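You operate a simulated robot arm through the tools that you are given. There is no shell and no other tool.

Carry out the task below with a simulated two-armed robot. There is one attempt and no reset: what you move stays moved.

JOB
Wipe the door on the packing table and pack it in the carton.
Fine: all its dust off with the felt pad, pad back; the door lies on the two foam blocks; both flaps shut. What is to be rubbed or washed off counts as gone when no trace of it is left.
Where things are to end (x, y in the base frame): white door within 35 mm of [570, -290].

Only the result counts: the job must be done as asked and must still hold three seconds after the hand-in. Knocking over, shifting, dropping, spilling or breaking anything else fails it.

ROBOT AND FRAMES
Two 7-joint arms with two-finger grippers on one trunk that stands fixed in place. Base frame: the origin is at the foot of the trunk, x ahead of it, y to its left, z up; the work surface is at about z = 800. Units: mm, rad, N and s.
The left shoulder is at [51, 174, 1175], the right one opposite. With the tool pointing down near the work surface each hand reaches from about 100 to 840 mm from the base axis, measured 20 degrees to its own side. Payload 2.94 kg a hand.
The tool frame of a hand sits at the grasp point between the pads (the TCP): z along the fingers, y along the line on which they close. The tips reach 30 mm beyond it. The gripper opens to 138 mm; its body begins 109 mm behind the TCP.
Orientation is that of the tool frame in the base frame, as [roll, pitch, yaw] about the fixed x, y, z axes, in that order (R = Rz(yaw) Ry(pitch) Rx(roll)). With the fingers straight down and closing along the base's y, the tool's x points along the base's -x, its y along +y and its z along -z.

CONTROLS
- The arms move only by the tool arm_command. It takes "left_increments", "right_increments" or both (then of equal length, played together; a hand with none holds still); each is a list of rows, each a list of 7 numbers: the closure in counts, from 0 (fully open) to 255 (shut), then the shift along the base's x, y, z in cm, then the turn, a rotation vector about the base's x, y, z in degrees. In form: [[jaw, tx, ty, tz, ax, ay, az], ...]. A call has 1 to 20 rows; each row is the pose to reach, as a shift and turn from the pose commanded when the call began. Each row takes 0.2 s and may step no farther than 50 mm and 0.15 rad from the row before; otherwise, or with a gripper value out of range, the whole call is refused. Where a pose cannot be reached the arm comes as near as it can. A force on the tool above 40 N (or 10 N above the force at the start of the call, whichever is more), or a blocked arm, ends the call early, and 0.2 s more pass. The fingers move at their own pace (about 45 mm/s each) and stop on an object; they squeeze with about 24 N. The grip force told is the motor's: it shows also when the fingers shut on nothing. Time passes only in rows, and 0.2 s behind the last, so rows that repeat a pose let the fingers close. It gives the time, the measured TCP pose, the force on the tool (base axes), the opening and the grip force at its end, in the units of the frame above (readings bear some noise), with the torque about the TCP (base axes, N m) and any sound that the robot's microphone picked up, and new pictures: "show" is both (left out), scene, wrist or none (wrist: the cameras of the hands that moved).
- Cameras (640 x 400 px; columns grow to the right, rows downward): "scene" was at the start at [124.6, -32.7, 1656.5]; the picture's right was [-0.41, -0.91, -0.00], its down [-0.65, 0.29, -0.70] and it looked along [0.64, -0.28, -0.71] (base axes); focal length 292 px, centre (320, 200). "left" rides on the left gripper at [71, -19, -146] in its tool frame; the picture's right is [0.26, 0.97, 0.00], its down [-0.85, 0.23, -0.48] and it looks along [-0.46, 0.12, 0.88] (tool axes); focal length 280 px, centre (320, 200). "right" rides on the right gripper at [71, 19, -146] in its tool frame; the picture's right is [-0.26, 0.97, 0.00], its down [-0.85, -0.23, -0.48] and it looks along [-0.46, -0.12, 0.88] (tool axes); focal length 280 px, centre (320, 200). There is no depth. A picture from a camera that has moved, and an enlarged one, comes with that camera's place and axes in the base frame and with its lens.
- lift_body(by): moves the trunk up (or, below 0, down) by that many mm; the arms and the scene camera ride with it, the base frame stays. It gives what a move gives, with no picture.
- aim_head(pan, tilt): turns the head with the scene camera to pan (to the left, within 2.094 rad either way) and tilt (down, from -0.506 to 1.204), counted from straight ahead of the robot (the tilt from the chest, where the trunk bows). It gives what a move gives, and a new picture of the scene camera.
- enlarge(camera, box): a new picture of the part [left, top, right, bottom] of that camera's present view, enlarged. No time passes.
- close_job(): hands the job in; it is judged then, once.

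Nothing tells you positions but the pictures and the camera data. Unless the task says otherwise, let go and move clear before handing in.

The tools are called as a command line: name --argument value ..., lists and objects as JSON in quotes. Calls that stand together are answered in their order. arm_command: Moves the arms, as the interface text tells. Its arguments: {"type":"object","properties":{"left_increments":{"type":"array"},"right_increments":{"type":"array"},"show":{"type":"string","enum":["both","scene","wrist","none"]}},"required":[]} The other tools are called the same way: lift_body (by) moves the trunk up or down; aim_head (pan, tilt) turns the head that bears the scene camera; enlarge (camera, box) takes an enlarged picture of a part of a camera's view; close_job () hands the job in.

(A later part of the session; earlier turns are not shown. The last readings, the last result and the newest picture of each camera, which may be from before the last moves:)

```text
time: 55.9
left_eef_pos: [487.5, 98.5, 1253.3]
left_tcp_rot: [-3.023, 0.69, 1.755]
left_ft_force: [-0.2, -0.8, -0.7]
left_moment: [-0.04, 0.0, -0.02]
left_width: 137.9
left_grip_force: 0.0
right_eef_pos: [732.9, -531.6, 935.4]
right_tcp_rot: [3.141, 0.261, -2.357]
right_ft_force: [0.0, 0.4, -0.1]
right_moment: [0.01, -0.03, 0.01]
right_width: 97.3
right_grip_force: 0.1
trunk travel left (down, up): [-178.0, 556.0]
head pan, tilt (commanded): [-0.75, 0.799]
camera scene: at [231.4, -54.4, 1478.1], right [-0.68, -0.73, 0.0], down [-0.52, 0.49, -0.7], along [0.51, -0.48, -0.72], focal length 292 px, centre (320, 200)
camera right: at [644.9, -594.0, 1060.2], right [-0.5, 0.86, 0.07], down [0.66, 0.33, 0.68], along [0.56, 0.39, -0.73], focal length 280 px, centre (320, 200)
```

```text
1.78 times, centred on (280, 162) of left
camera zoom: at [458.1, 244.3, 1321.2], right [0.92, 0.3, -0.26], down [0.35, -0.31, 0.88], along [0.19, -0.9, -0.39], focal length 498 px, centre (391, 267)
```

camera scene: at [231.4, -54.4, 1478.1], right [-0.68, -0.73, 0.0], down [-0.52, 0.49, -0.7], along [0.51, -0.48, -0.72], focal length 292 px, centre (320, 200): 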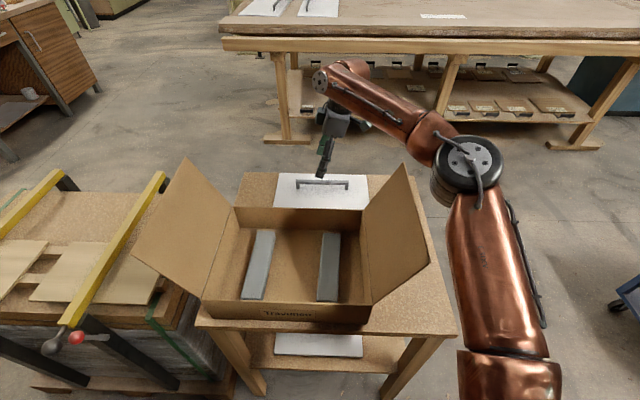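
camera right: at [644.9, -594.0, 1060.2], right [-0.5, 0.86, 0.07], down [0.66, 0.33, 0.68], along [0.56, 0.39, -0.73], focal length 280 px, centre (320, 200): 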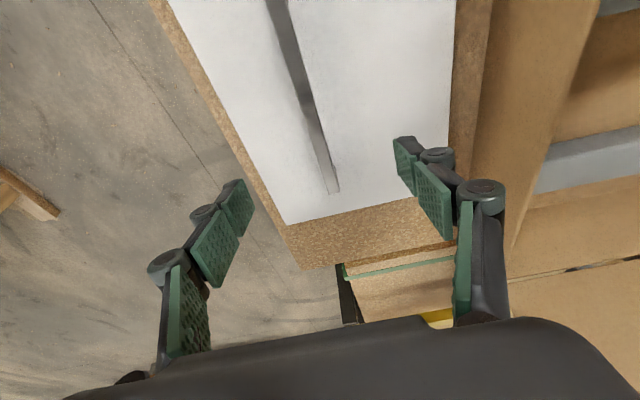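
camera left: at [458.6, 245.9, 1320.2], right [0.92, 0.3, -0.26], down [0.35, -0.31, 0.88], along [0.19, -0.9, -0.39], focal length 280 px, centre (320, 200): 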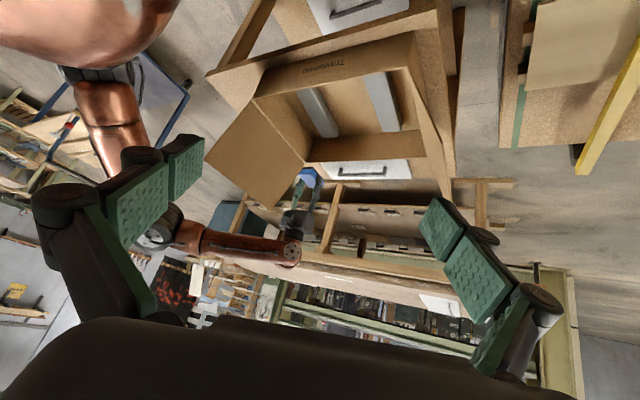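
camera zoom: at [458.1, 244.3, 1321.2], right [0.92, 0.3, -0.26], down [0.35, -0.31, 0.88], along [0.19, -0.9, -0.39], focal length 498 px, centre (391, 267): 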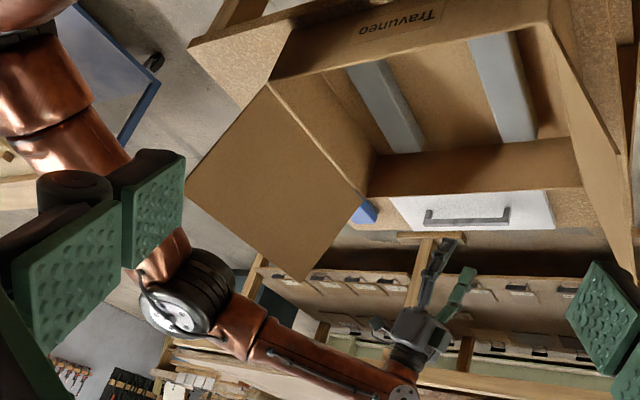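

Reachable now, and the arm is further from the flap. Lowering toward the handle.

arm_command --right_increments '[[75, -0.15, -0.2, -2, 0, 0, 0], [75, -0.15, -0.2, -4, 0, 0, 0], [75, -0.15, -0.2, -5, 0, 0, 0], [75, -0.15, -0.2, -5, 0, 0, 0]]' --show "both"

enlarge --camera "scene" --box '[260, 100, 420, 200]'

enlarge --camera "left" --box '[100, 50, 460, 275]'

```text
time: 56.9
left_eef_pos: [486.7, 98.9, 1253.1]
left_tcp_rot: [-3.024, 0.69, 1.755]
left_ft_force: [-0.3, 0.3, 0.5]
left_moment: [-0.02, 0.0, -0.01]
left_width: 137.7
left_grip_force: 0.1
right_eef_pos: [732.4, -533.7, 885.2]
right_tcp_rot: [-3.141, 0.262, -2.358]
right_ft_force: [-1.2, -0.1, -0.1]
right_moment: [-0.01, 0.02, -0.03]
right_width: 97.6
right_grip_force: 0.1
trunk travel left (down, up): [-178.0, 556.0]
head pan, tilt (commanded): [-0.75, 0.799]
camera scene: at [231.4, -54.3, 1478.1], right [-0.68, -0.73, 0.0], down [-0.52, 0.49, -0.7], along [0.51, -0.48, -0.72], focal length 292 px, centre (320, 200)
camera right: at [644.0, -595.8, 1010.0], right [-0.5, 0.86, 0.07], down [0.66, 0.33, 0.68], along [0.56, 0.39, -0.73], focal length 280 px, centre (320, 200)
```

scene: 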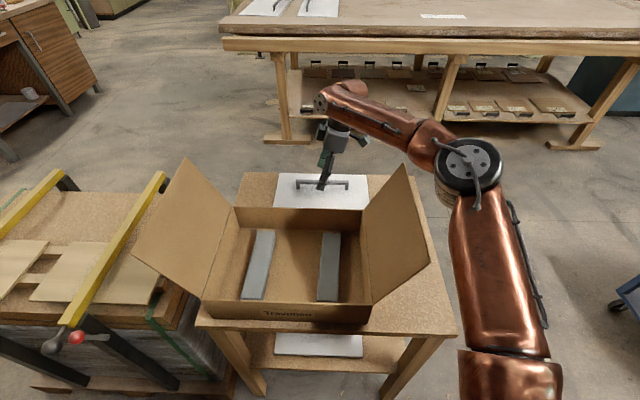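
right: 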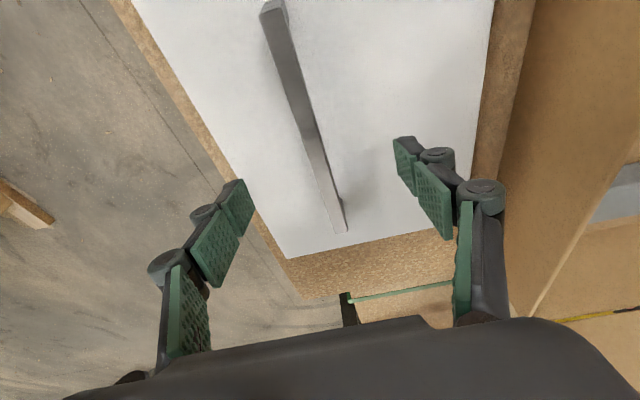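

```text
4.00 times, centred on (340, 150) of scene
camera zoom: at [231.4, -54.3, 1478.1], right [-0.68, -0.73, 0.0], down [-0.52, 0.49, -0.7], along [0.51, -0.48, -0.72], focal length 1170 px, centre (240, 400)
```

zoom: 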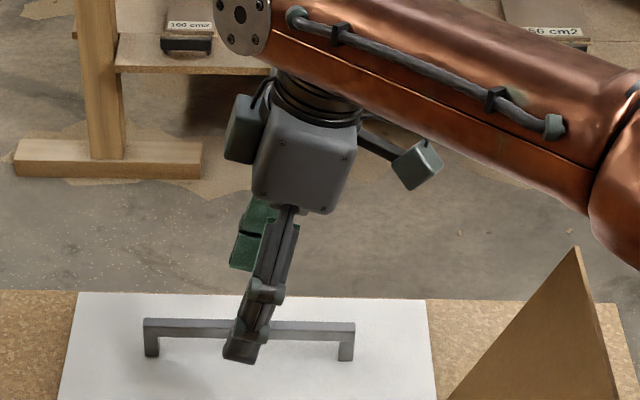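

```text
1.78 times, centred on (280, 162) of left
camera zoom: at [458.1, 244.4, 1321.2], right [0.92, 0.3, -0.26], down [0.35, -0.31, 0.88], along [0.19, -0.9, -0.39], focal length 498 px, centre (391, 267)
```

zoom: 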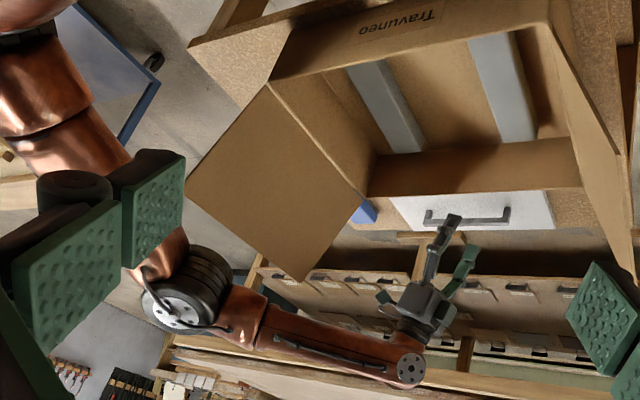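

The fingers are lined up over the bar's middle. Lowering to grasp height and closing.

arm_command --right_increments '[[75, 0, 0, -1.2, 0, 0, 0], [75, 0, 0, -2.4, 0, 0, 0], [75, 0, 0, -2.4, 0, 0, 0]]' --show "wrist"

enlarge --camera "scene" --box '[280, 150, 400, 225]'

```text
time: 57.7
left_eef_pos: [487.8, 98.8, 1254.1]
left_tcp_rot: [-3.024, 0.689, 1.756]
left_ft_force: [0.3, -0.4, 0.0]
left_moment: [0.0, 0.05, 0.0]
left_width: 138.0
left_grip_force: 0.2
right_eef_pos: [731.4, -532.7, 862.3]
right_tcp_rot: [3.14, 0.261, -2.358]
right_ft_force: [0.4, 0.3, 0.2]
right_moment: [0.0, 0.01, -0.01]
right_width: 97.3
right_grip_force: 0.1
trunk travel left (down, up): [-178.0, 556.0]
head pan, tilt (commanded): [-0.75, 0.799]
camera right: at [643.7, -596.0, 986.2], right [-0.5, 0.86, 0.07], down [0.66, 0.33, 0.68], along [0.56, 0.39, -0.73], focal length 280 px, centre (320, 200)
```

right: 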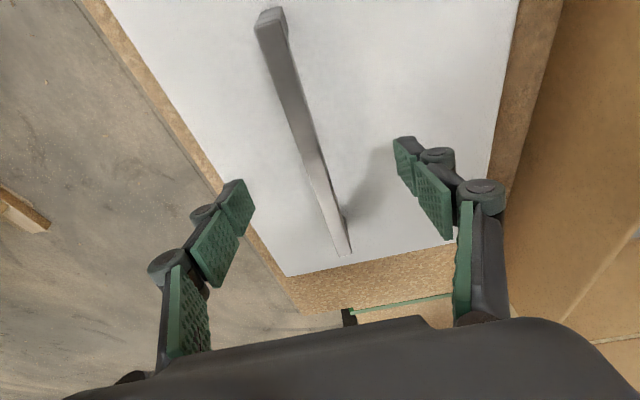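

```text
5.33 times, centred on (340, 188) of scene
camera zoom: at [231.3, -54.3, 1478.1], right [-0.68, -0.73, 0.0], down [-0.52, 0.49, -0.7], along [0.51, -0.48, -0.72], focal length 1559 px, centre (213, 267)
```

zoom: 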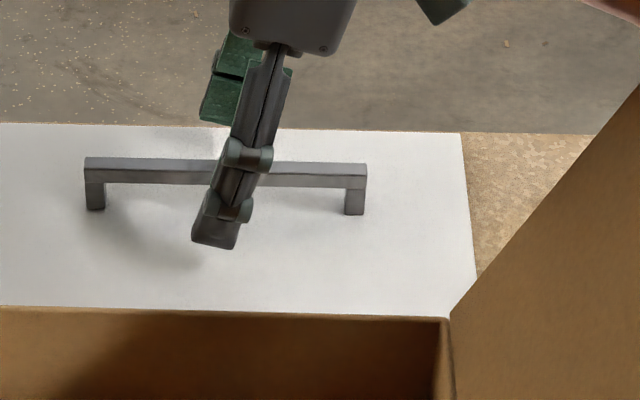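

arm_command --right_increments '[[110, 0, 0, 0, 0, 0, 0], [150, 0, 0, 0, 0, 0, 0], [190, 0, 0, 0, 0, 0, 0], [225, 0, 0, 0, 0, 0, 0], [255, 0, 0, 0, 0, 0, 0], [255, 0, 0, 0, 0, 0, 0], [255, 0, 0, 0, 0, 0, 0], [255, 0, 0, 0, 0, 0, 0]]' --show "both"

enlarge --camera "scene" --box '[280, 150, 400, 225]'

```text
time: 59.5
left_eef_pos: [488.2, 98.1, 1254.1]
left_tcp_rot: [-3.022, 0.69, 1.753]
left_ft_force: [-0.3, 0.2, 0.1]
left_moment: [0.0, 0.02, -0.05]
left_width: 137.9
left_grip_force: 0.0
right_eef_pos: [731.7, -534.3, 861.9]
right_tcp_rot: [3.141, 0.262, -2.359]
right_ft_force: [-1.4, 1.3, -0.2]
right_moment: [0.03, -0.02, 0.06]
right_width: 11.8
right_grip_force: 24.4
trunk travel left (down, up): [-178.0, 556.0]
head pan, tilt (commanded): [-0.75, 0.799]
camera scene: at [231.4, -54.3, 1478.0], right [-0.68, -0.73, 0.0], down [-0.52, 0.49, -0.7], along [0.51, -0.48, -0.72], focal length 292 px, centre (320, 200)
camera right: at [643.9, -595.9, 986.3], right [-0.5, 0.86, 0.07], down [0.66, 0.33, 0.68], along [0.56, 0.39, -0.73], focal length 280 px, centre (320, 200)
```

scene: 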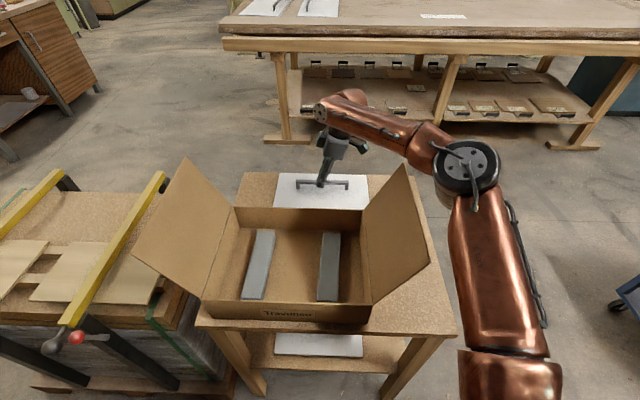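
right: 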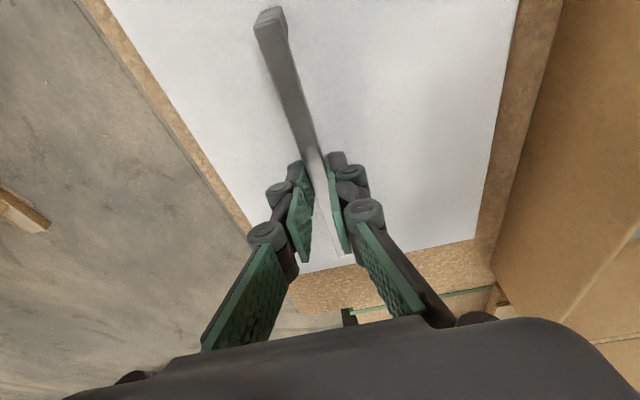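

```text
5.33 times, centred on (340, 188) of scene
camera zoom: at [231.4, -54.3, 1478.0], right [-0.68, -0.73, 0.0], down [-0.52, 0.49, -0.7], along [0.51, -0.48, -0.72], focal length 1559 px, centre (213, 267)
```

zoom: 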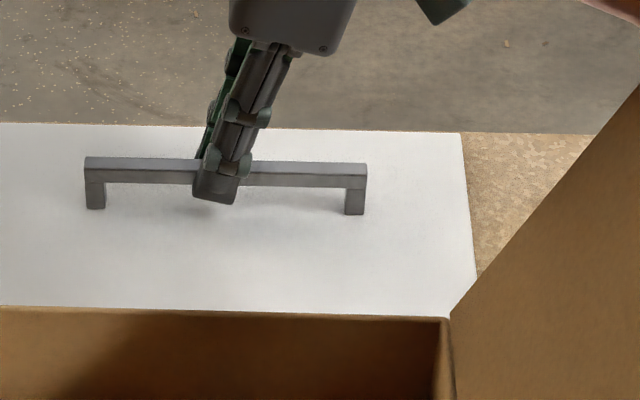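

The bar (12 mm) is gripped. Lifting gently by a centimetre and reading the load.

arm_command --right_increments '[[255, 0, 0, 0.5, 0, 0, 0], [255, 0, 0, 1.0, 0, 0, 0], [255, 0, 0, 1.5, 0, 0, 0], [255, 0, 0, 1.5, 0, 0, 0]]' --show "wrist"

enlarge --camera "scene" --box '[260, 140, 420, 240]'

enlarge --camera "left" --box '[260, 90, 460, 215]'

```text
time: 60.5
left_eef_pos: [488.3, 97.9, 1253.0]
left_tcp_rot: [-3.022, 0.691, 1.756]
left_ft_force: [-0.5, 0.3, 0.9]
left_moment: [-0.01, -0.02, -0.02]
left_width: 138.1
left_grip_force: 0.0
right_eef_pos: [733.1, -532.8, 876.2]
right_tcp_rot: [3.14, 0.262, -2.358]
right_ft_force: [-0.3, -0.6, -7.9]
right_moment: [-0.12, -0.1, -0.03]
right_width: 12.0
right_grip_force: 23.8
trunk travel left (down, up): [-178.0, 556.0]
head pan, tilt (commanded): [-0.75, 0.799]
camera right: at [644.3, -596.4, 1000.0], right [-0.5, 0.86, 0.07], down [0.66, 0.33, 0.68], along [0.56, 0.39, -0.73], focal length 280 px, centre (320, 200)
```

right: 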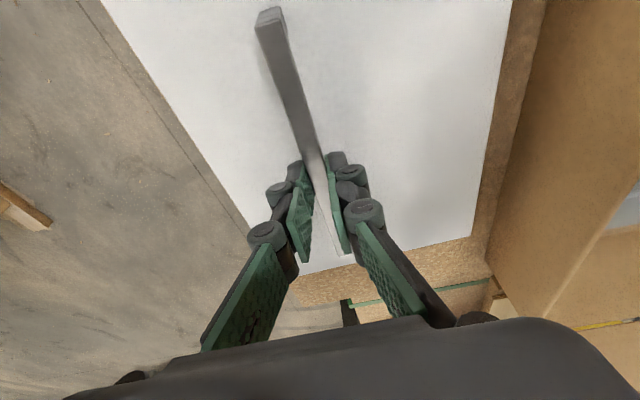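

```text
4.00 times, centred on (340, 190) of scene
camera zoom: at [232.6, -55.3, 1477.8], right [-0.68, -0.73, 0.0], down [-0.53, 0.49, -0.7], along [0.51, -0.47, -0.72], focal length 1170 px, centre (240, 240)
```

zoom: 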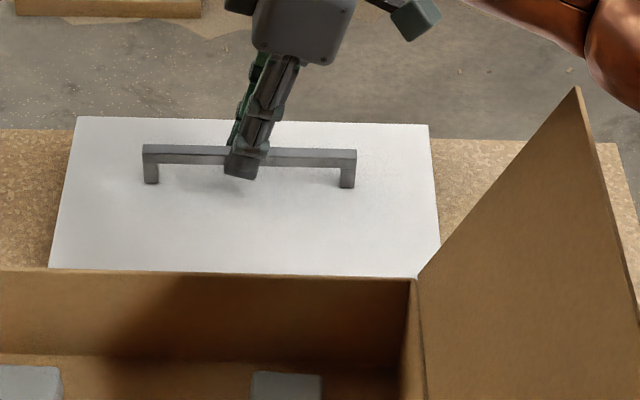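

```text
3.20 times, centred on (360, 152) of left
camera zoom: at [459.1, 243.6, 1320.9], right [0.92, 0.3, -0.26], down [0.35, -0.31, 0.88], along [0.19, -0.9, -0.39], focal length 897 px, centre (192, 352)
```

zoom: 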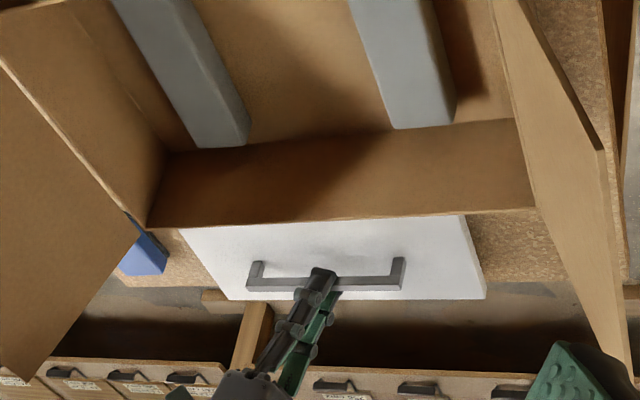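

The door (about 0.8 kg) hangs level in the grip. I'll lift it clear of the carton rim (about z 900).

arm_command --right_increments '[[255, 0, 0, 2, 0, 0, 0], [255, 0, 0, 4, 0, 0, 0], [255, 0, 0, 6, 0, 0, 0], [255, 0, 0, 8, 0, 0, 0], [255, 0, 0, 10, 0, 0, 0], [255, 0, 0, 12, 0, 0, 0], [255, 0, 0, 13.5, 0, 0, 0]]' --show "both"

enlarge --camera "left" --box '[100, 50, 460, 275]'

```text
time: 62.1
left_eef_pos: [487.4, 96.3, 1253.4]
left_tcp_rot: [-3.019, 0.691, 1.756]
left_ft_force: [-0.6, 0.1, -0.4]
left_moment: [0.02, 0.04, -0.01]
left_width: 138.0
left_grip_force: 0.1
right_eef_pos: [731.4, -534.6, 1009.9]
right_tcp_rot: [3.138, 0.259, -2.36]
right_ft_force: [-0.2, -0.8, -7.8]
right_moment: [-0.13, -0.17, 0.04]
right_width: 11.8
right_grip_force: 23.9
trunk travel left (down, up): [-178.0, 556.0]
head pan, tilt (commanded): [-0.75, 0.799]
camera scene: at [232.8, -55.5, 1477.7], right [-0.68, -0.73, 0.0], down [-0.53, 0.49, -0.7], along [0.51, -0.47, -0.72], focal length 292 px, centre (320, 200)
camera right: at [644.1, -597.1, 1134.6], right [-0.5, 0.86, 0.07], down [0.66, 0.33, 0.68], along [0.56, 0.39, -0.73], focal length 280 px, centre (320, 200)
```

scene: 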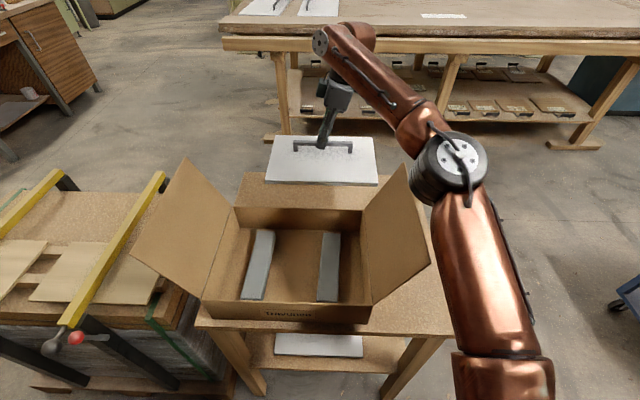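
right: 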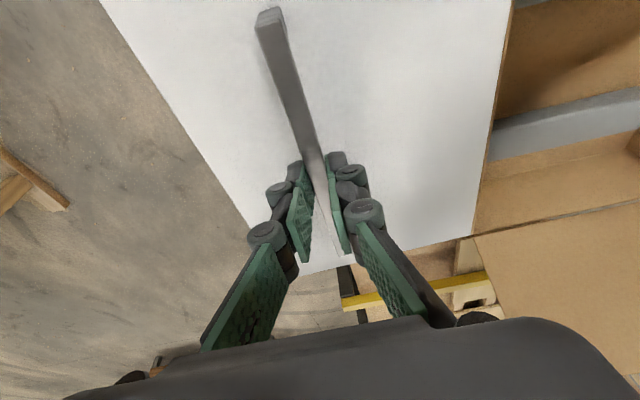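

```text
1.78 times, centred on (280, 162) of left
camera zoom: at [459.3, 243.3, 1320.8], right [0.92, 0.3, -0.26], down [0.35, -0.31, 0.88], along [0.19, -0.9, -0.39], focal length 498 px, centre (391, 267)
```

zoom: 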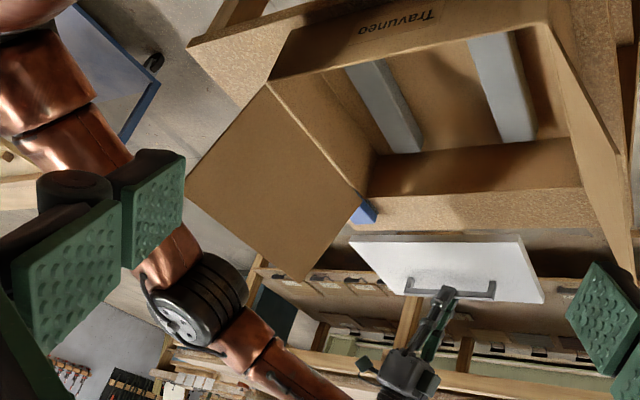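

The door is clear of the rim. Before entering between the flaps it must shift along +u (to +x,+y) so its end clears the right flap; I'll do that first.

arm_command --right_increments '[[255, 0.3, 0.8, 0.3, 0, 0, 0], [255, 0.6, 1.8, 0.6, 0, 0, 0], [255, 1.0, 2.9, 1, 0, 0, 0], [255, 1.4, 4.2, 1, 0, 0, 0], [255, 1.4, 4.2, 1, 0, 0, 0]]' --show "both"

enlarge --camera "left" --box '[100, 50, 460, 275]'

```text
time: 63.3
left_eef_pos: [487.2, 98.6, 1253.2]
left_tcp_rot: [-3.023, 0.689, 1.753]
left_ft_force: [0.5, 0.4, 0.5]
left_moment: [-0.02, -0.02, 0.0]
left_width: 138.1
left_grip_force: 0.2
right_eef_pos: [734.8, -506.5, 1027.2]
right_tcp_rot: [-3.141, 0.262, -2.358]
right_ft_force: [-0.1, 0.5, -8.1]
right_moment: [-0.15, -0.14, -0.03]
right_width: 11.8
right_grip_force: 24.4
right hand out of reach, approached as far as the arm can: row 3, 4, 5
trunk travel left (down, up): [-178.0, 556.0]
head pan, tilt (commanded): [-0.75, 0.799]
camera scene: at [231.7, -54.5, 1478.1], right [-0.68, -0.73, 0.0], down [-0.52, 0.49, -0.7], along [0.51, -0.48, -0.72], focal length 292 px, centre (320, 200)
camera right: at [647.2, -568.8, 1151.2], right [-0.5, 0.86, 0.07], down [0.66, 0.33, 0.68], along [0.56, 0.39, -0.73], focal length 280 px, centre (320, 200)
```

scene: 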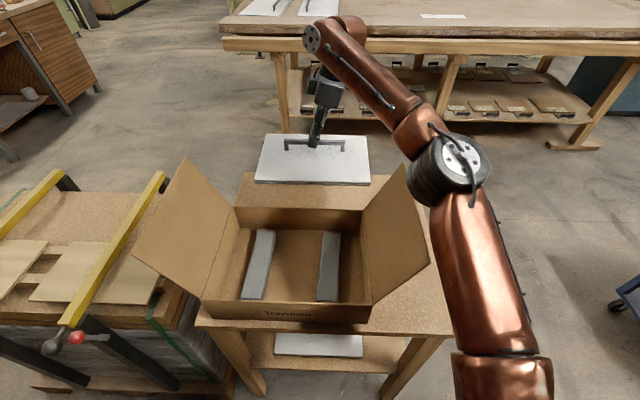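
right: 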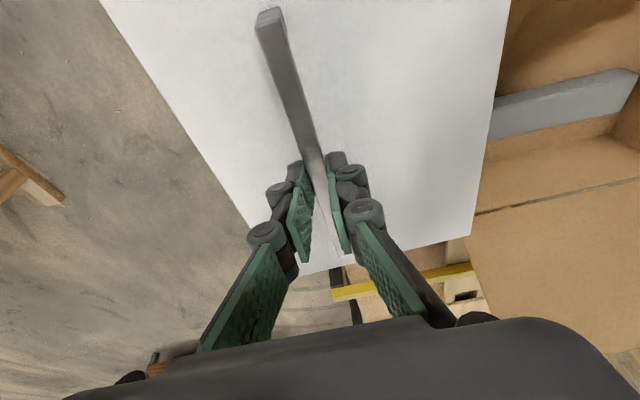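

```text
1.78 times, centred on (280, 162) of left
camera zoom: at [458.3, 244.2, 1321.2], right [0.92, 0.3, -0.26], down [0.35, -0.31, 0.88], along [0.19, -0.9, -0.39], focal length 498 px, centre (391, 267)
```

zoom: 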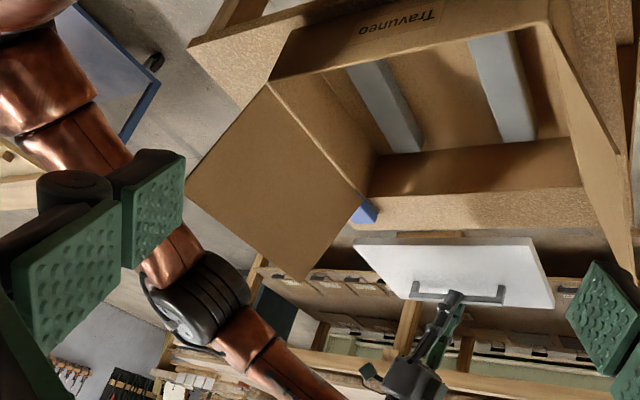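

Clearance to the flap is fine now. I'll move the door inward in stages, checking the arm against the flap.

arm_command --right_increments '[[255, -0.3, 1.2, 0, 0, 0, 0], [255, -0.6, 2.4, 0, 0, 0, 0], [255, -1.0, 3.6, 0, 0, 0, 0], [255, -2.6, 5.5, 0, 0, 0, 0], [255, -4.2, 7.4, 0, 0, 0, 0], [255, -5.8, 9.3, 0, 0, 0, 0]]' --show "both"

enlarge --camera "left" --box '[100, 50, 460, 275]'

```text
time: 64.7
left_eef_pos: [487.6, 99.0, 1254.2]
left_tcp_rot: [-3.023, 0.69, 1.754]
left_ft_force: [0.0, 0.2, -0.3]
left_moment: [-0.01, -0.05, 0.05]
left_width: 138.2
left_grip_force: 0.0
right_eef_pos: [677.9, -412.8, 1027.3]
right_tcp_rot: [-3.141, 0.263, -2.357]
right_ft_force: [-1.0, -0.1, -7.5]
right_moment: [-0.18, -0.15, -0.07]
right_width: 11.9
right_grip_force: 24.0
trunk travel left (down, up): [-178.0, 556.0]
head pan, tilt (commanded): [-0.75, 0.799]
camera scene: at [231.4, -54.2, 1478.1], right [-0.68, -0.73, 0.0], down [-0.52, 0.49, -0.7], along [0.51, -0.48, -0.72], focal length 292 px, centre (320, 200)
camera right: at [589.6, -475.5, 1151.0], right [-0.5, 0.86, 0.07], down [0.66, 0.33, 0.68], along [0.56, 0.39, -0.73], focal length 280 px, centre (320, 200)
```

scene: 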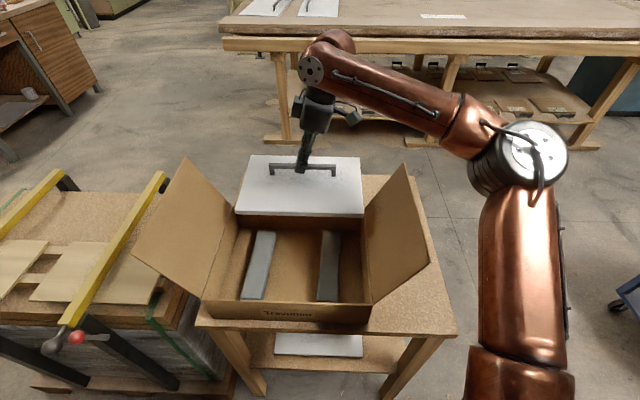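
right: 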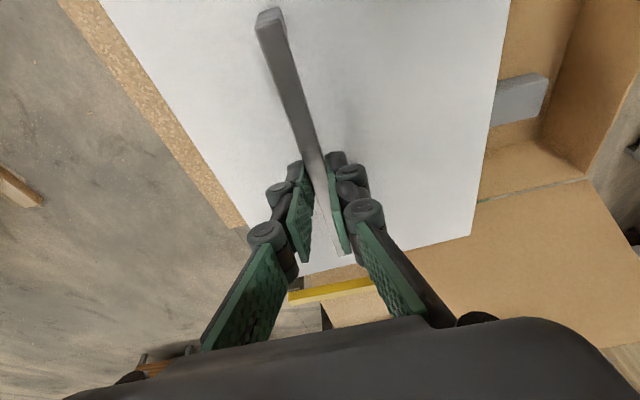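

```text
1.78 times, centred on (280, 162) of left
camera zoom: at [458.0, 244.5, 1321.3], right [0.92, 0.3, -0.25], down [0.35, -0.31, 0.88], along [0.19, -0.9, -0.39], focal length 498 px, centre (391, 267)
```

zoom: 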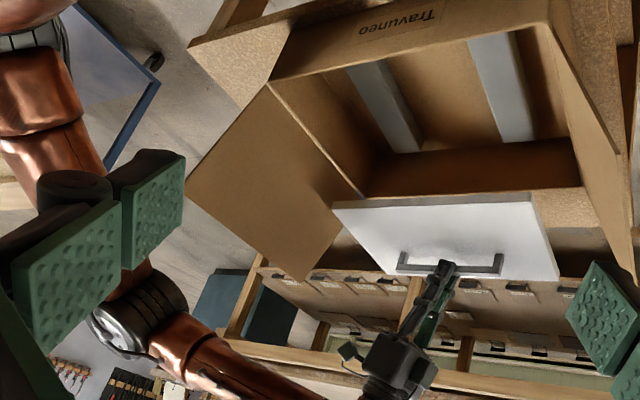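

Elbow moves away from the flap; clear so far. Continuing to above the foam blocks.

arm_command --right_increments '[[255, -1.8, 2.1, 0, 0, 0, 0], [255, -3.6, 4.2, 0, 0, 0, 0], [255, -5.4, 6.4, 0, 0, 0, 0], [255, -7.1, 8.5, 0, 0, 0, 0], [255, -8.84, 10.59, 0, 0, 0, 0], [255, -8.84, 10.59, 0, 0, 0, 0]]' --show "both"

enlarge --camera "left" --box '[100, 50, 460, 275]'

enlarge --camera "scene" --box '[120, 100, 440, 300]'

```text
time: 66.1
left_eef_pos: [488.6, 97.2, 1253.9]
left_tcp_rot: [-3.022, 0.69, 1.756]
left_ft_force: [-0.4, -0.8, 1.1]
left_moment: [0.0, 0.04, 0.0]
left_width: 138.2
left_grip_force: 0.0
right_eef_pos: [590.8, -308.1, 1025.4]
right_tcp_rot: [3.139, 0.261, -2.358]
right_ft_force: [0.5, -1.0, -8.3]
right_moment: [-0.17, -0.14, 0.0]
right_width: 12.1
right_grip_force: 23.9
trunk travel left (down, up): [-178.0, 556.0]
head pan, tilt (commanded): [-0.75, 0.799]
camera scene: at [232.6, -55.0, 1477.7], right [-0.68, -0.73, 0.0], down [-0.53, 0.49, -0.7], along [0.51, -0.47, -0.72], focal length 292 px, centre (320, 200)
camera right: at [502.0, -370.7, 1150.0], right [-0.5, 0.86, 0.07], down [0.66, 0.33, 0.68], along [0.56, 0.39, -0.73], focal length 280 px, centre (320, 200)
```

scene: 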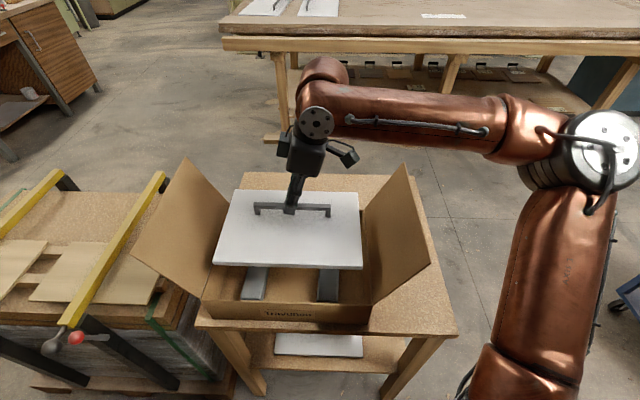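
right: 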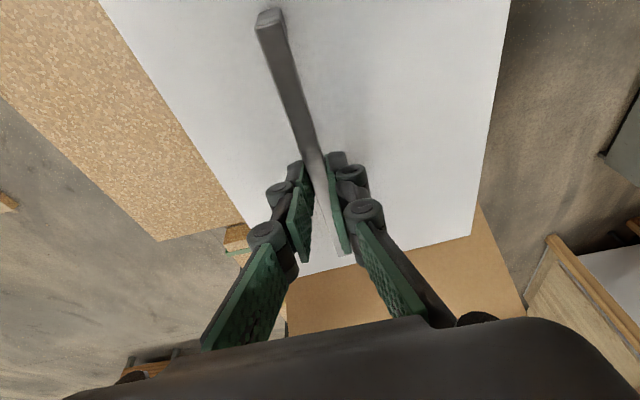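

```text
1.78 times, centred on (280, 162) of left
camera zoom: at [459.2, 243.7, 1320.8], right [0.92, 0.3, -0.26], down [0.35, -0.31, 0.88], along [0.19, -0.9, -0.39], focal length 498 px, centre (391, 267)
```

zoom: 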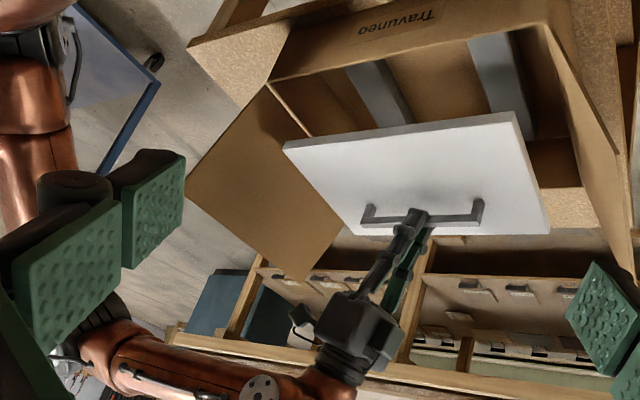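

```text
2.00 times, centred on (280, 200) of scene
camera zoom: at [232.6, -55.0, 1477.7], right [-0.68, -0.73, 0.0], down [-0.53, 0.49, -0.7], along [0.51, -0.47, -0.72], focal length 585 px, centre (400, 200)
```

zoom: 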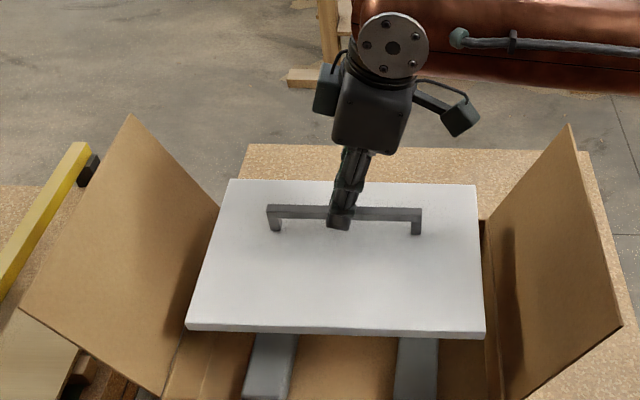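

The door hangs centred over the foam blocks (centre about (572, -290)). I'll lower it into the carton, keeping an eye on force.

arm_command --right_increments '[[255, -0.1, 0.1, -2, 0, 0, 0], [255, -0.1, 0.1, -4, 0, 0, 0], [255, -0.1, 0.1, -6, 0, 0, 0], [255, -0.1, 0.1, -7.5, 0, 0, 0], [255, -0.1, 0.1, -8.5, 0, 0, 0], [255, -0.1, 0.1, -8.5, 0, 0, 0]]' --show "both"

enlarge --camera "scene" --box '[120, 120, 440, 320]'

enlarge --camera "left" --box '[100, 50, 460, 275]'

```text
time: 67.5
left_eef_pos: [488.2, 99.7, 1252.9]
left_tcp_rot: [-3.023, 0.689, 1.757]
left_ft_force: [-0.4, 0.6, -0.2]
left_moment: [0.0, -0.02, 0.0]
left_width: 138.0
left_grip_force: 0.2
right_eef_pos: [587.8, -308.2, 941.4]
right_tcp_rot: [3.14, 0.261, -2.358]
right_ft_force: [0.0, 0.2, -8.7]
right_moment: [-0.13, -0.08, -0.01]
right_width: 11.5
right_grip_force: 23.9
trunk travel left (down, up): [-178.0, 556.0]
head pan, tilt (commanded): [-0.75, 0.799]
camera scene: at [231.9, -54.5, 1478.0], right [-0.68, -0.73, 0.0], down [-0.53, 0.49, -0.7], along [0.51, -0.48, -0.72], focal length 292 px, centre (320, 200)
camera right: at [500.3, -368.8, 1064.5], right [-0.5, 0.86, 0.07], down [0.66, 0.33, 0.68], along [0.56, 0.39, -0.73], focal length 280 px, centre (320, 200)
```

scene: 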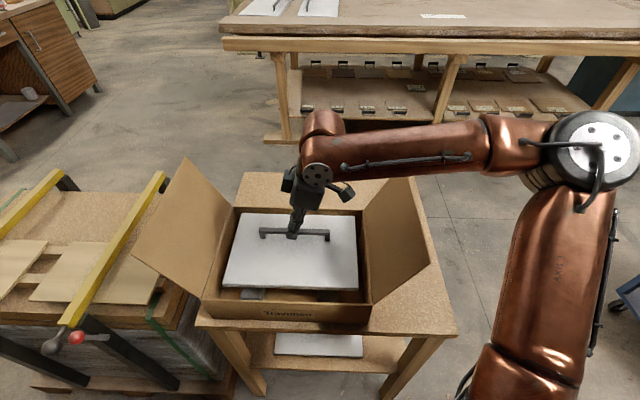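
right: 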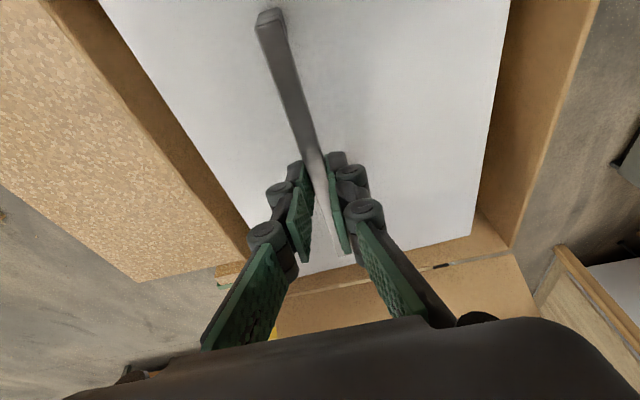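

```text
2.00 times, centred on (280, 220) of scene
camera zoom: at [231.9, -54.5, 1478.0], right [-0.68, -0.73, 0.0], down [-0.53, 0.49, -0.7], along [0.51, -0.48, -0.72], focal length 585 px, centre (400, 160)
```

zoom: 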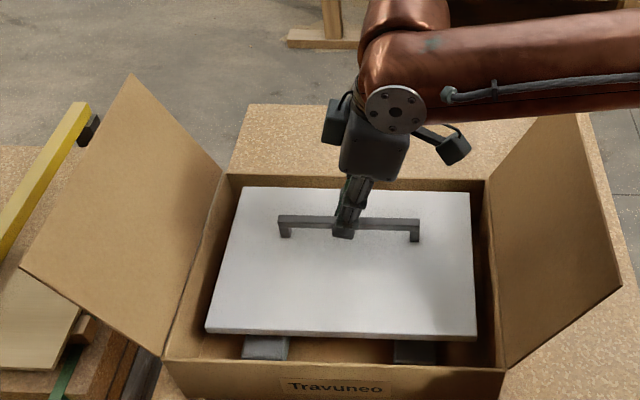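

```text
1.78 times, centred on (280, 162) of left
camera zoom: at [458.5, 244.3, 1321.0], right [0.92, 0.3, -0.26], down [0.35, -0.31, 0.88], along [0.19, -0.9, -0.39], focal length 498 px, centre (391, 267)
```

zoom: 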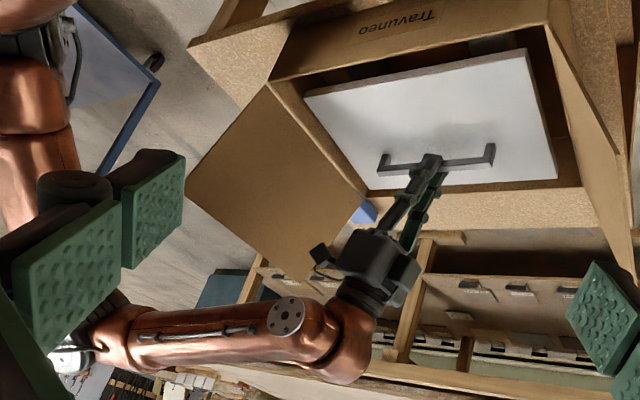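

Centred and inside the walls. I'll lower the last few centimetres slowly.

arm_command --right_increments '[[255, 0, 0, -0.5, 0, 0, 0], [255, 0, 0, -1.0, 0, 0, 0], [255, 0, 0, -1.4, 0, 0, 0], [255, 0, 0, -1.7, 0, 0, 0], [255, 0, 0, -1.7, 0, 0, 0]]' --show "none"

```text
time: 68.7
left_eef_pos: [487.6, 99.1, 1253.3]
left_tcp_rot: [-3.023, 0.688, 1.754]
left_ft_force: [-0.2, -0.8, -0.2]
left_moment: [0.01, -0.03, 0.02]
left_width: 138.1
left_grip_force: 0.1
right_eef_pos: [589.3, -306.1, 922.2]
right_tcp_rot: [3.139, 0.261, -2.358]
right_ft_force: [0.6, -0.3, -9.1]
right_moment: [-0.14, -0.12, -0.02]
right_width: 12.1
right_grip_force: 24.1
trunk travel left (down, up): [-178.0, 556.0]
head pan, tilt (commanded): [-0.75, 0.799]
```

arm_command --right_increments '[[255, 0, 0, -0.3, 0, 0, 0], [255, 0, 0, -0.6, 0, 0, 0], [255, 0, 0, -0.8, 0, 0, 0], [255, 0, 0, -0.8, 0, 0, 0]]' --show "none"

```text
time: 69.7
left_eef_pos: [488.2, 98.4, 1254.4]
left_tcp_rot: [-3.024, 0.689, 1.756]
left_ft_force: [-0.2, -0.5, 0.8]
left_moment: [-0.02, 0.05, 0.01]
left_width: 138.0
left_grip_force: 0.1
right_eef_pos: [589.3, -306.2, 916.7]
right_tcp_rot: [3.14, 0.262, -2.358]
right_ft_force: [0.5, -0.9, -8.4]
right_moment: [-0.1, -0.17, -0.01]
right_width: 12.2
right_grip_force: 23.8
trunk travel left (down, up): [-178.0, 556.0]
head pan, tilt (commanded): [-0.75, 0.799]
```

arm_command --right_increments '[[255, 0, 0, -0.3, 0, 0, 0], [255, 0, 0, -0.6, 0, 0, 0], [255, 0, 0, -0.6, 0, 0, 0]]' --show "none"

```text
time: 70.5
left_eef_pos: [487.9, 99.1, 1254.1]
left_tcp_rot: [-3.023, 0.688, 1.757]
left_ft_force: [0.2, -0.5, -0.7]
left_moment: [-0.03, -0.01, -0.02]
left_width: 138.0
left_grip_force: 0.1
right_eef_pos: [588.6, -306.0, 910.0]
right_tcp_rot: [3.14, 0.259, -2.358]
right_ft_force: [-0.9, 0.2, -8.3]
right_moment: [-0.14, -0.12, 0.01]
right_width: 12.2
right_grip_force: 23.1
trunk travel left (down, up): [-178.0, 556.0]
head pan, tilt (commanded): [-0.75, 0.799]
```

arm_command --right_increments '[[255, 0, 0, -0.3, 0, 0, 0], [255, 0, 0, -0.6, 0, 0, 0], [255, 0, 0, -0.6, 0, 0, 0]]' --show "none"

enlarge --camera "scene" --box '[200, 180, 390, 320]'

enlarge --camera "left" --box '[220, 50, 460, 200]'

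```text
time: 71.3
left_eef_pos: [487.5, 99.3, 1253.3]
left_tcp_rot: [-3.024, 0.689, 1.756]
left_ft_force: [0.6, -0.1, -0.1]
left_moment: [-0.02, -0.02, 0.01]
left_width: 137.7
left_grip_force: 0.0
right_eef_pos: [588.2, -307.1, 904.1]
right_tcp_rot: [3.139, 0.263, -2.358]
right_ft_force: [0.7, -0.1, -7.4]
right_moment: [-0.14, -0.14, 0.02]
right_width: 12.0
right_grip_force: 23.9
trunk travel left (down, up): [-178.0, 556.0]
head pan, tilt (commanded): [-0.75, 0.799]
```

```text
2.86 times, centred on (295, 250) of scene
camera zoom: at [232.0, -54.5, 1477.9], right [-0.68, -0.73, 0.0], down [-0.53, 0.49, -0.7], along [0.51, -0.48, -0.72], focal length 835 px, centre (391, 57)
```

zoom: 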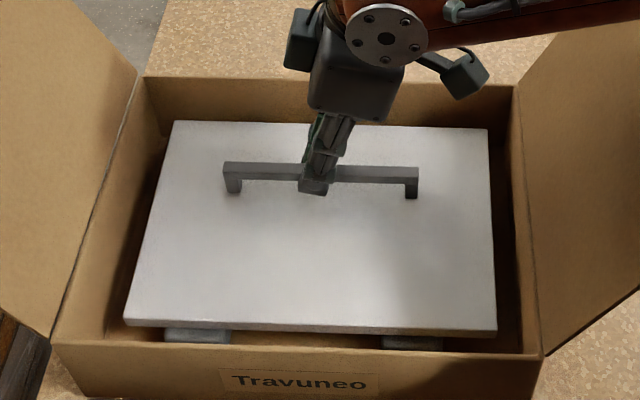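

```text
2.67 times, centred on (340, 125) of left
camera zoom: at [458.6, 244.2, 1321.0], right [0.92, 0.3, -0.26], down [0.35, -0.31, 0.88], along [0.19, -0.9, -0.39], focal length 748 px, centre (267, 400)
```

zoom: 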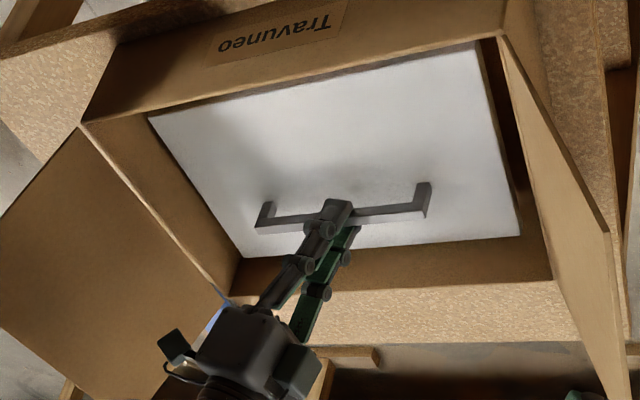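

Still carrying the weight, so the foam is slightly lower than estimated. Continuing in small steps.

arm_command --right_increments '[[255, 0, 0, -0.2, 0, 0, 0], [255, 0, 0, -0.4, 0, 0, 0], [255, 0, 0, -0.4, 0, 0, 0]]' --show "none"

arm_command --right_increments '[[255, 0, 0, -0.2, 0, 0, 0], [255, 0, 0, -0.4, 0, 0, 0], [255, 0, 0, -0.4, 0, 0, 0]]' --show "none"

```text
time: 72.1
left_eef_pos: [488.3, 99.3, 1253.6]
left_tcp_rot: [-3.022, 0.69, 1.757]
left_ft_force: [-0.2, 0.0, 0.1]
left_moment: [-0.01, 0.0, -0.01]
left_width: 137.8
left_grip_force: 0.0
right_eef_pos: [589.7, -306.7, 900.3]
right_tcp_rot: [3.141, 0.261, -2.358]
right_ft_force: [0.0, 0.0, -6.6]
right_moment: [-0.12, 0.08, 0.05]
right_width: 11.8
right_grip_force: 23.7
trunk travel left (down, up): [-178.0, 556.0]
head pan, tilt (commanded): [-0.75, 0.799]
```

```text
time: 72.9
left_eef_pos: [486.5, 98.9, 1253.4]
left_tcp_rot: [-3.025, 0.69, 1.753]
left_ft_force: [-0.3, 0.1, -0.8]
left_moment: [0.01, 0.02, -0.02]
left_width: 137.9
left_grip_force: 0.0
right_eef_pos: [589.7, -306.8, 897.6]
right_tcp_rot: [3.141, 0.264, -2.357]
right_ft_force: [1.0, -1.4, 1.5]
right_moment: [-0.45, 0.39, 0.09]
right_width: 11.7
right_grip_force: 23.8
trunk travel left (down, up): [-178.0, 556.0]
head pan, tilt (commanded): [-0.75, 0.799]
```

The foam now bears the load. I'll open the fingers gently to release the handle.

arm_command --right_increments '[[245, 0, 0, 0, 0, 0, 0], [230, 0, 0, 0, 0, 0, 0], [210, 0, 0, 0, 0, 0, 0], [190, 0, 0, 0, 0, 0, 0], [180, 0, 0, 0, 0, 0, 0], [180, 0, 0, 0, 0, 0, 0]]' --show "both"

enlarge --camera "scene" --box '[200, 180, 390, 320]'

enlarge --camera "left" --box '[220, 50, 460, 200]'

```text
time: 74.3
left_eef_pos: [486.6, 98.8, 1254.5]
left_tcp_rot: [-3.023, 0.69, 1.755]
left_ft_force: [-0.1, -0.2, 0.0]
left_moment: [-0.03, -0.01, 0.03]
left_width: 138.0
left_grip_force: 0.0
right_eef_pos: [588.7, -306.8, 895.7]
right_tcp_rot: [3.141, 0.262, -2.358]
right_ft_force: [-0.2, 0.7, -0.7]
right_moment: [0.03, 0.0, 0.02]
right_width: 40.5
right_grip_force: 0.0
trunk travel left (down, up): [-178.0, 556.0]
head pan, tilt (commanded): [-0.75, 0.799]
camera scene: at [231.3, -54.2, 1478.1], right [-0.68, -0.73, 0.0], down [-0.52, 0.49, -0.7], along [0.51, -0.48, -0.72], focal length 292 px, centre (320, 200)
camera right: at [500.2, -368.8, 1020.6], right [-0.5, 0.86, 0.07], down [0.66, 0.33, 0.68], along [0.56, 0.39, -0.73], focal length 280 px, centre (320, 200)
```

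scene: 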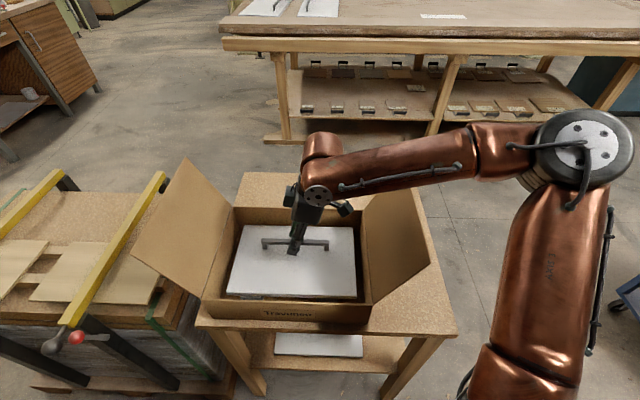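
right: 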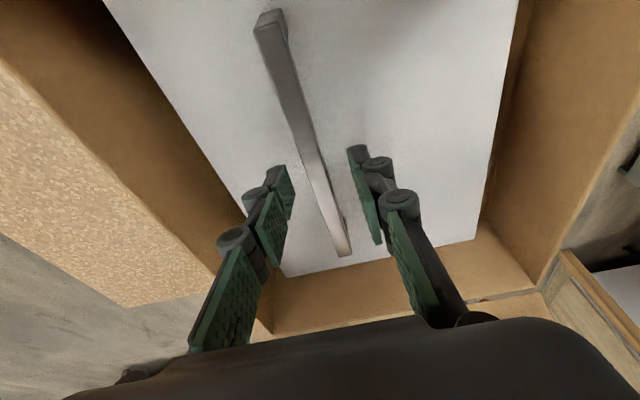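

```text
2.86 times, centred on (295, 250) of scene
camera zoom: at [231.3, -54.2, 1478.1], right [-0.68, -0.73, 0.0], down [-0.52, 0.49, -0.7], along [0.51, -0.48, -0.72], focal length 835 px, centre (391, 57)
```

zoom: 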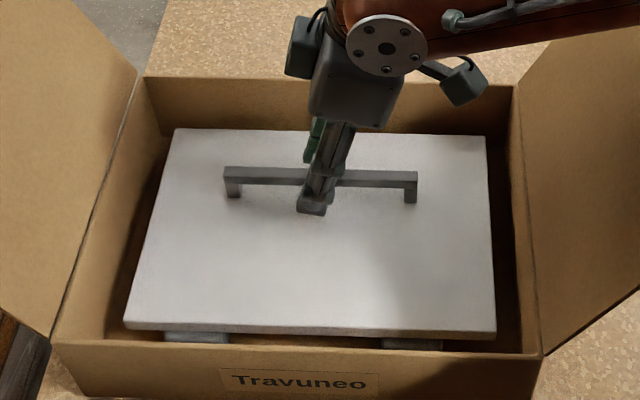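

```text
2.67 times, centred on (340, 125) of left
camera zoom: at [458.0, 244.5, 1321.2], right [0.92, 0.3, -0.26], down [0.35, -0.31, 0.88], along [0.19, -0.9, -0.39], focal length 748 px, centre (267, 400)
```

zoom: 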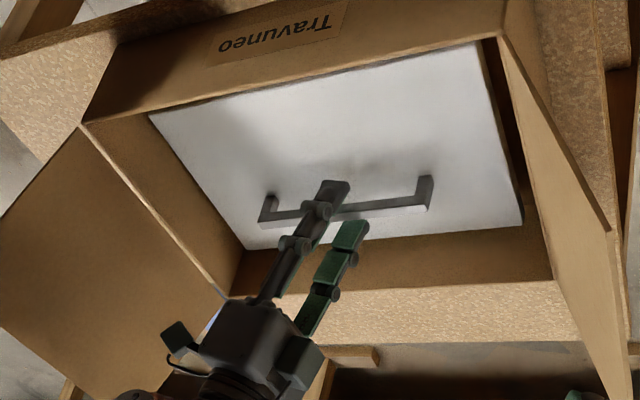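

The door lies on both foam blocks, with the handle below the rim. I'll raise the hand straight up past the flap tops, removing the tilt at the top.

arm_command --right_increments '[[180, 0, 0, 2, 0, 0, 0], [180, 0, 0, 5, 0, 0, 0], [180, 0, 0, 9, 0, 0, 0], [180, 0, 0, 13, 0, 0, 0], [200, 0, 0, 17, 0, 0, 0], [225, 0, 0, 21, 0, 0, 0], [255, 0, 0, 24, -3.5, 3.5, 0], [255, 0, 0, 24, -7.1, 7.1, 0], [255, 0, 0, 24, -10.6, 10.6, 0]]' --show "both"

enlarge --camera "left" --box '[100, 50, 460, 275]'

enlarge --camera "scene" --box '[120, 140, 440, 340]'

```text
time: 76.3
left_eef_pos: [487.7, 99.4, 1253.0]
left_tcp_rot: [-3.02, 0.69, 1.755]
left_ft_force: [0.1, 0.6, 0.4]
left_moment: [0.02, 0.06, -0.02]
left_width: 137.7
left_grip_force: 0.1
right_eef_pos: [589.3, -306.5, 1136.0]
right_tcp_rot: [3.139, -0.002, -2.358]
right_ft_force: [1.1, 0.8, 0.2]
right_moment: [-0.03, 0.02, -0.02]
right_width: 0.0
right_grip_force: 24.1
trunk travel left (down, up): [-178.0, 556.0]
head pan, tilt (commanded): [-0.75, 0.799]
camera scene: at [232.3, -53.7, 1477.8], right [-0.68, -0.73, 0.0], down [-0.53, 0.49, -0.7], along [0.51, -0.48, -0.72], focal length 292 px, centre (320, 200)
camera right: at [526.0, -343.5, 1283.8], right [-0.5, 0.87, 0.0], down [0.76, 0.44, 0.47], along [0.41, 0.23, -0.88], focal length 280 px, centre (320, 200)
```

scene: 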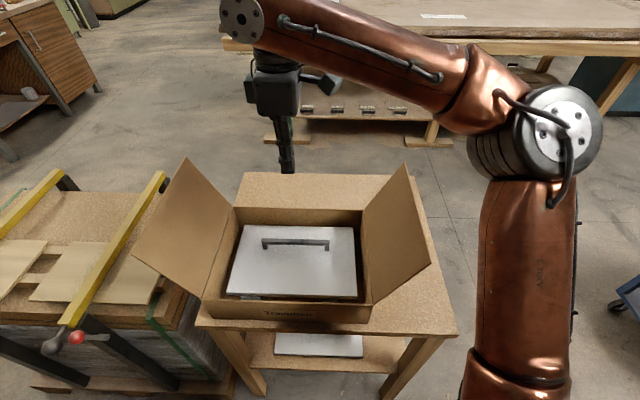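
right: 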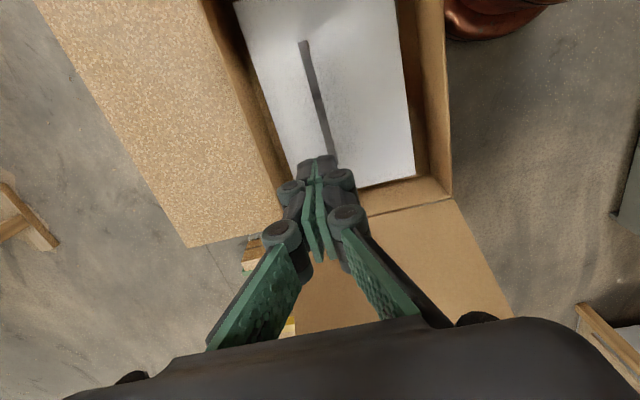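

```text
1.78 times, centred on (280, 162) of left
camera zoom: at [459.0, 244.9, 1320.5], right [0.92, 0.3, -0.26], down [0.35, -0.31, 0.88], along [0.19, -0.9, -0.39], focal length 498 px, centre (391, 267)
```

zoom: 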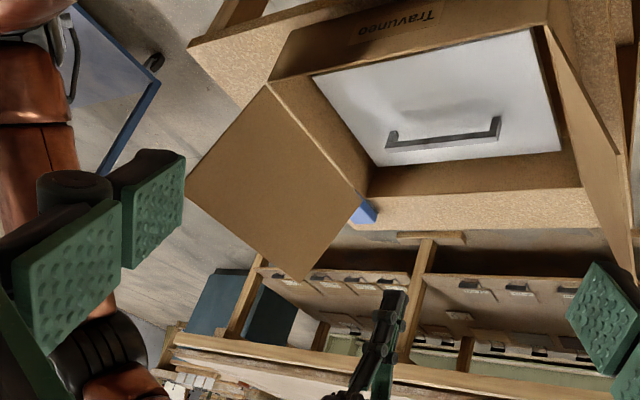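

```text
2.00 times, centred on (280, 240) of scene
camera zoom: at [232.3, -53.7, 1477.8], right [-0.68, -0.73, 0.0], down [-0.53, 0.49, -0.7], along [0.51, -0.48, -0.72], focal length 585 px, centre (400, 120)
```

zoom: 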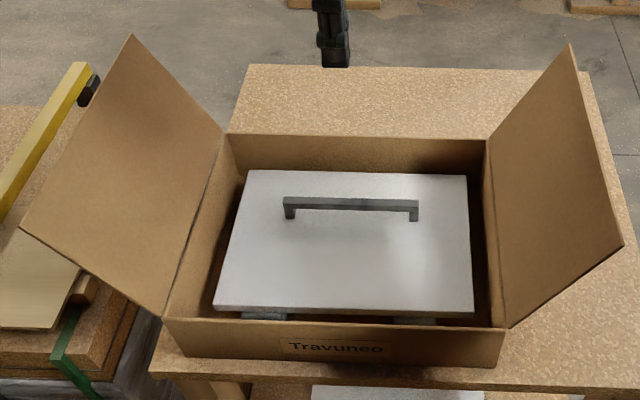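

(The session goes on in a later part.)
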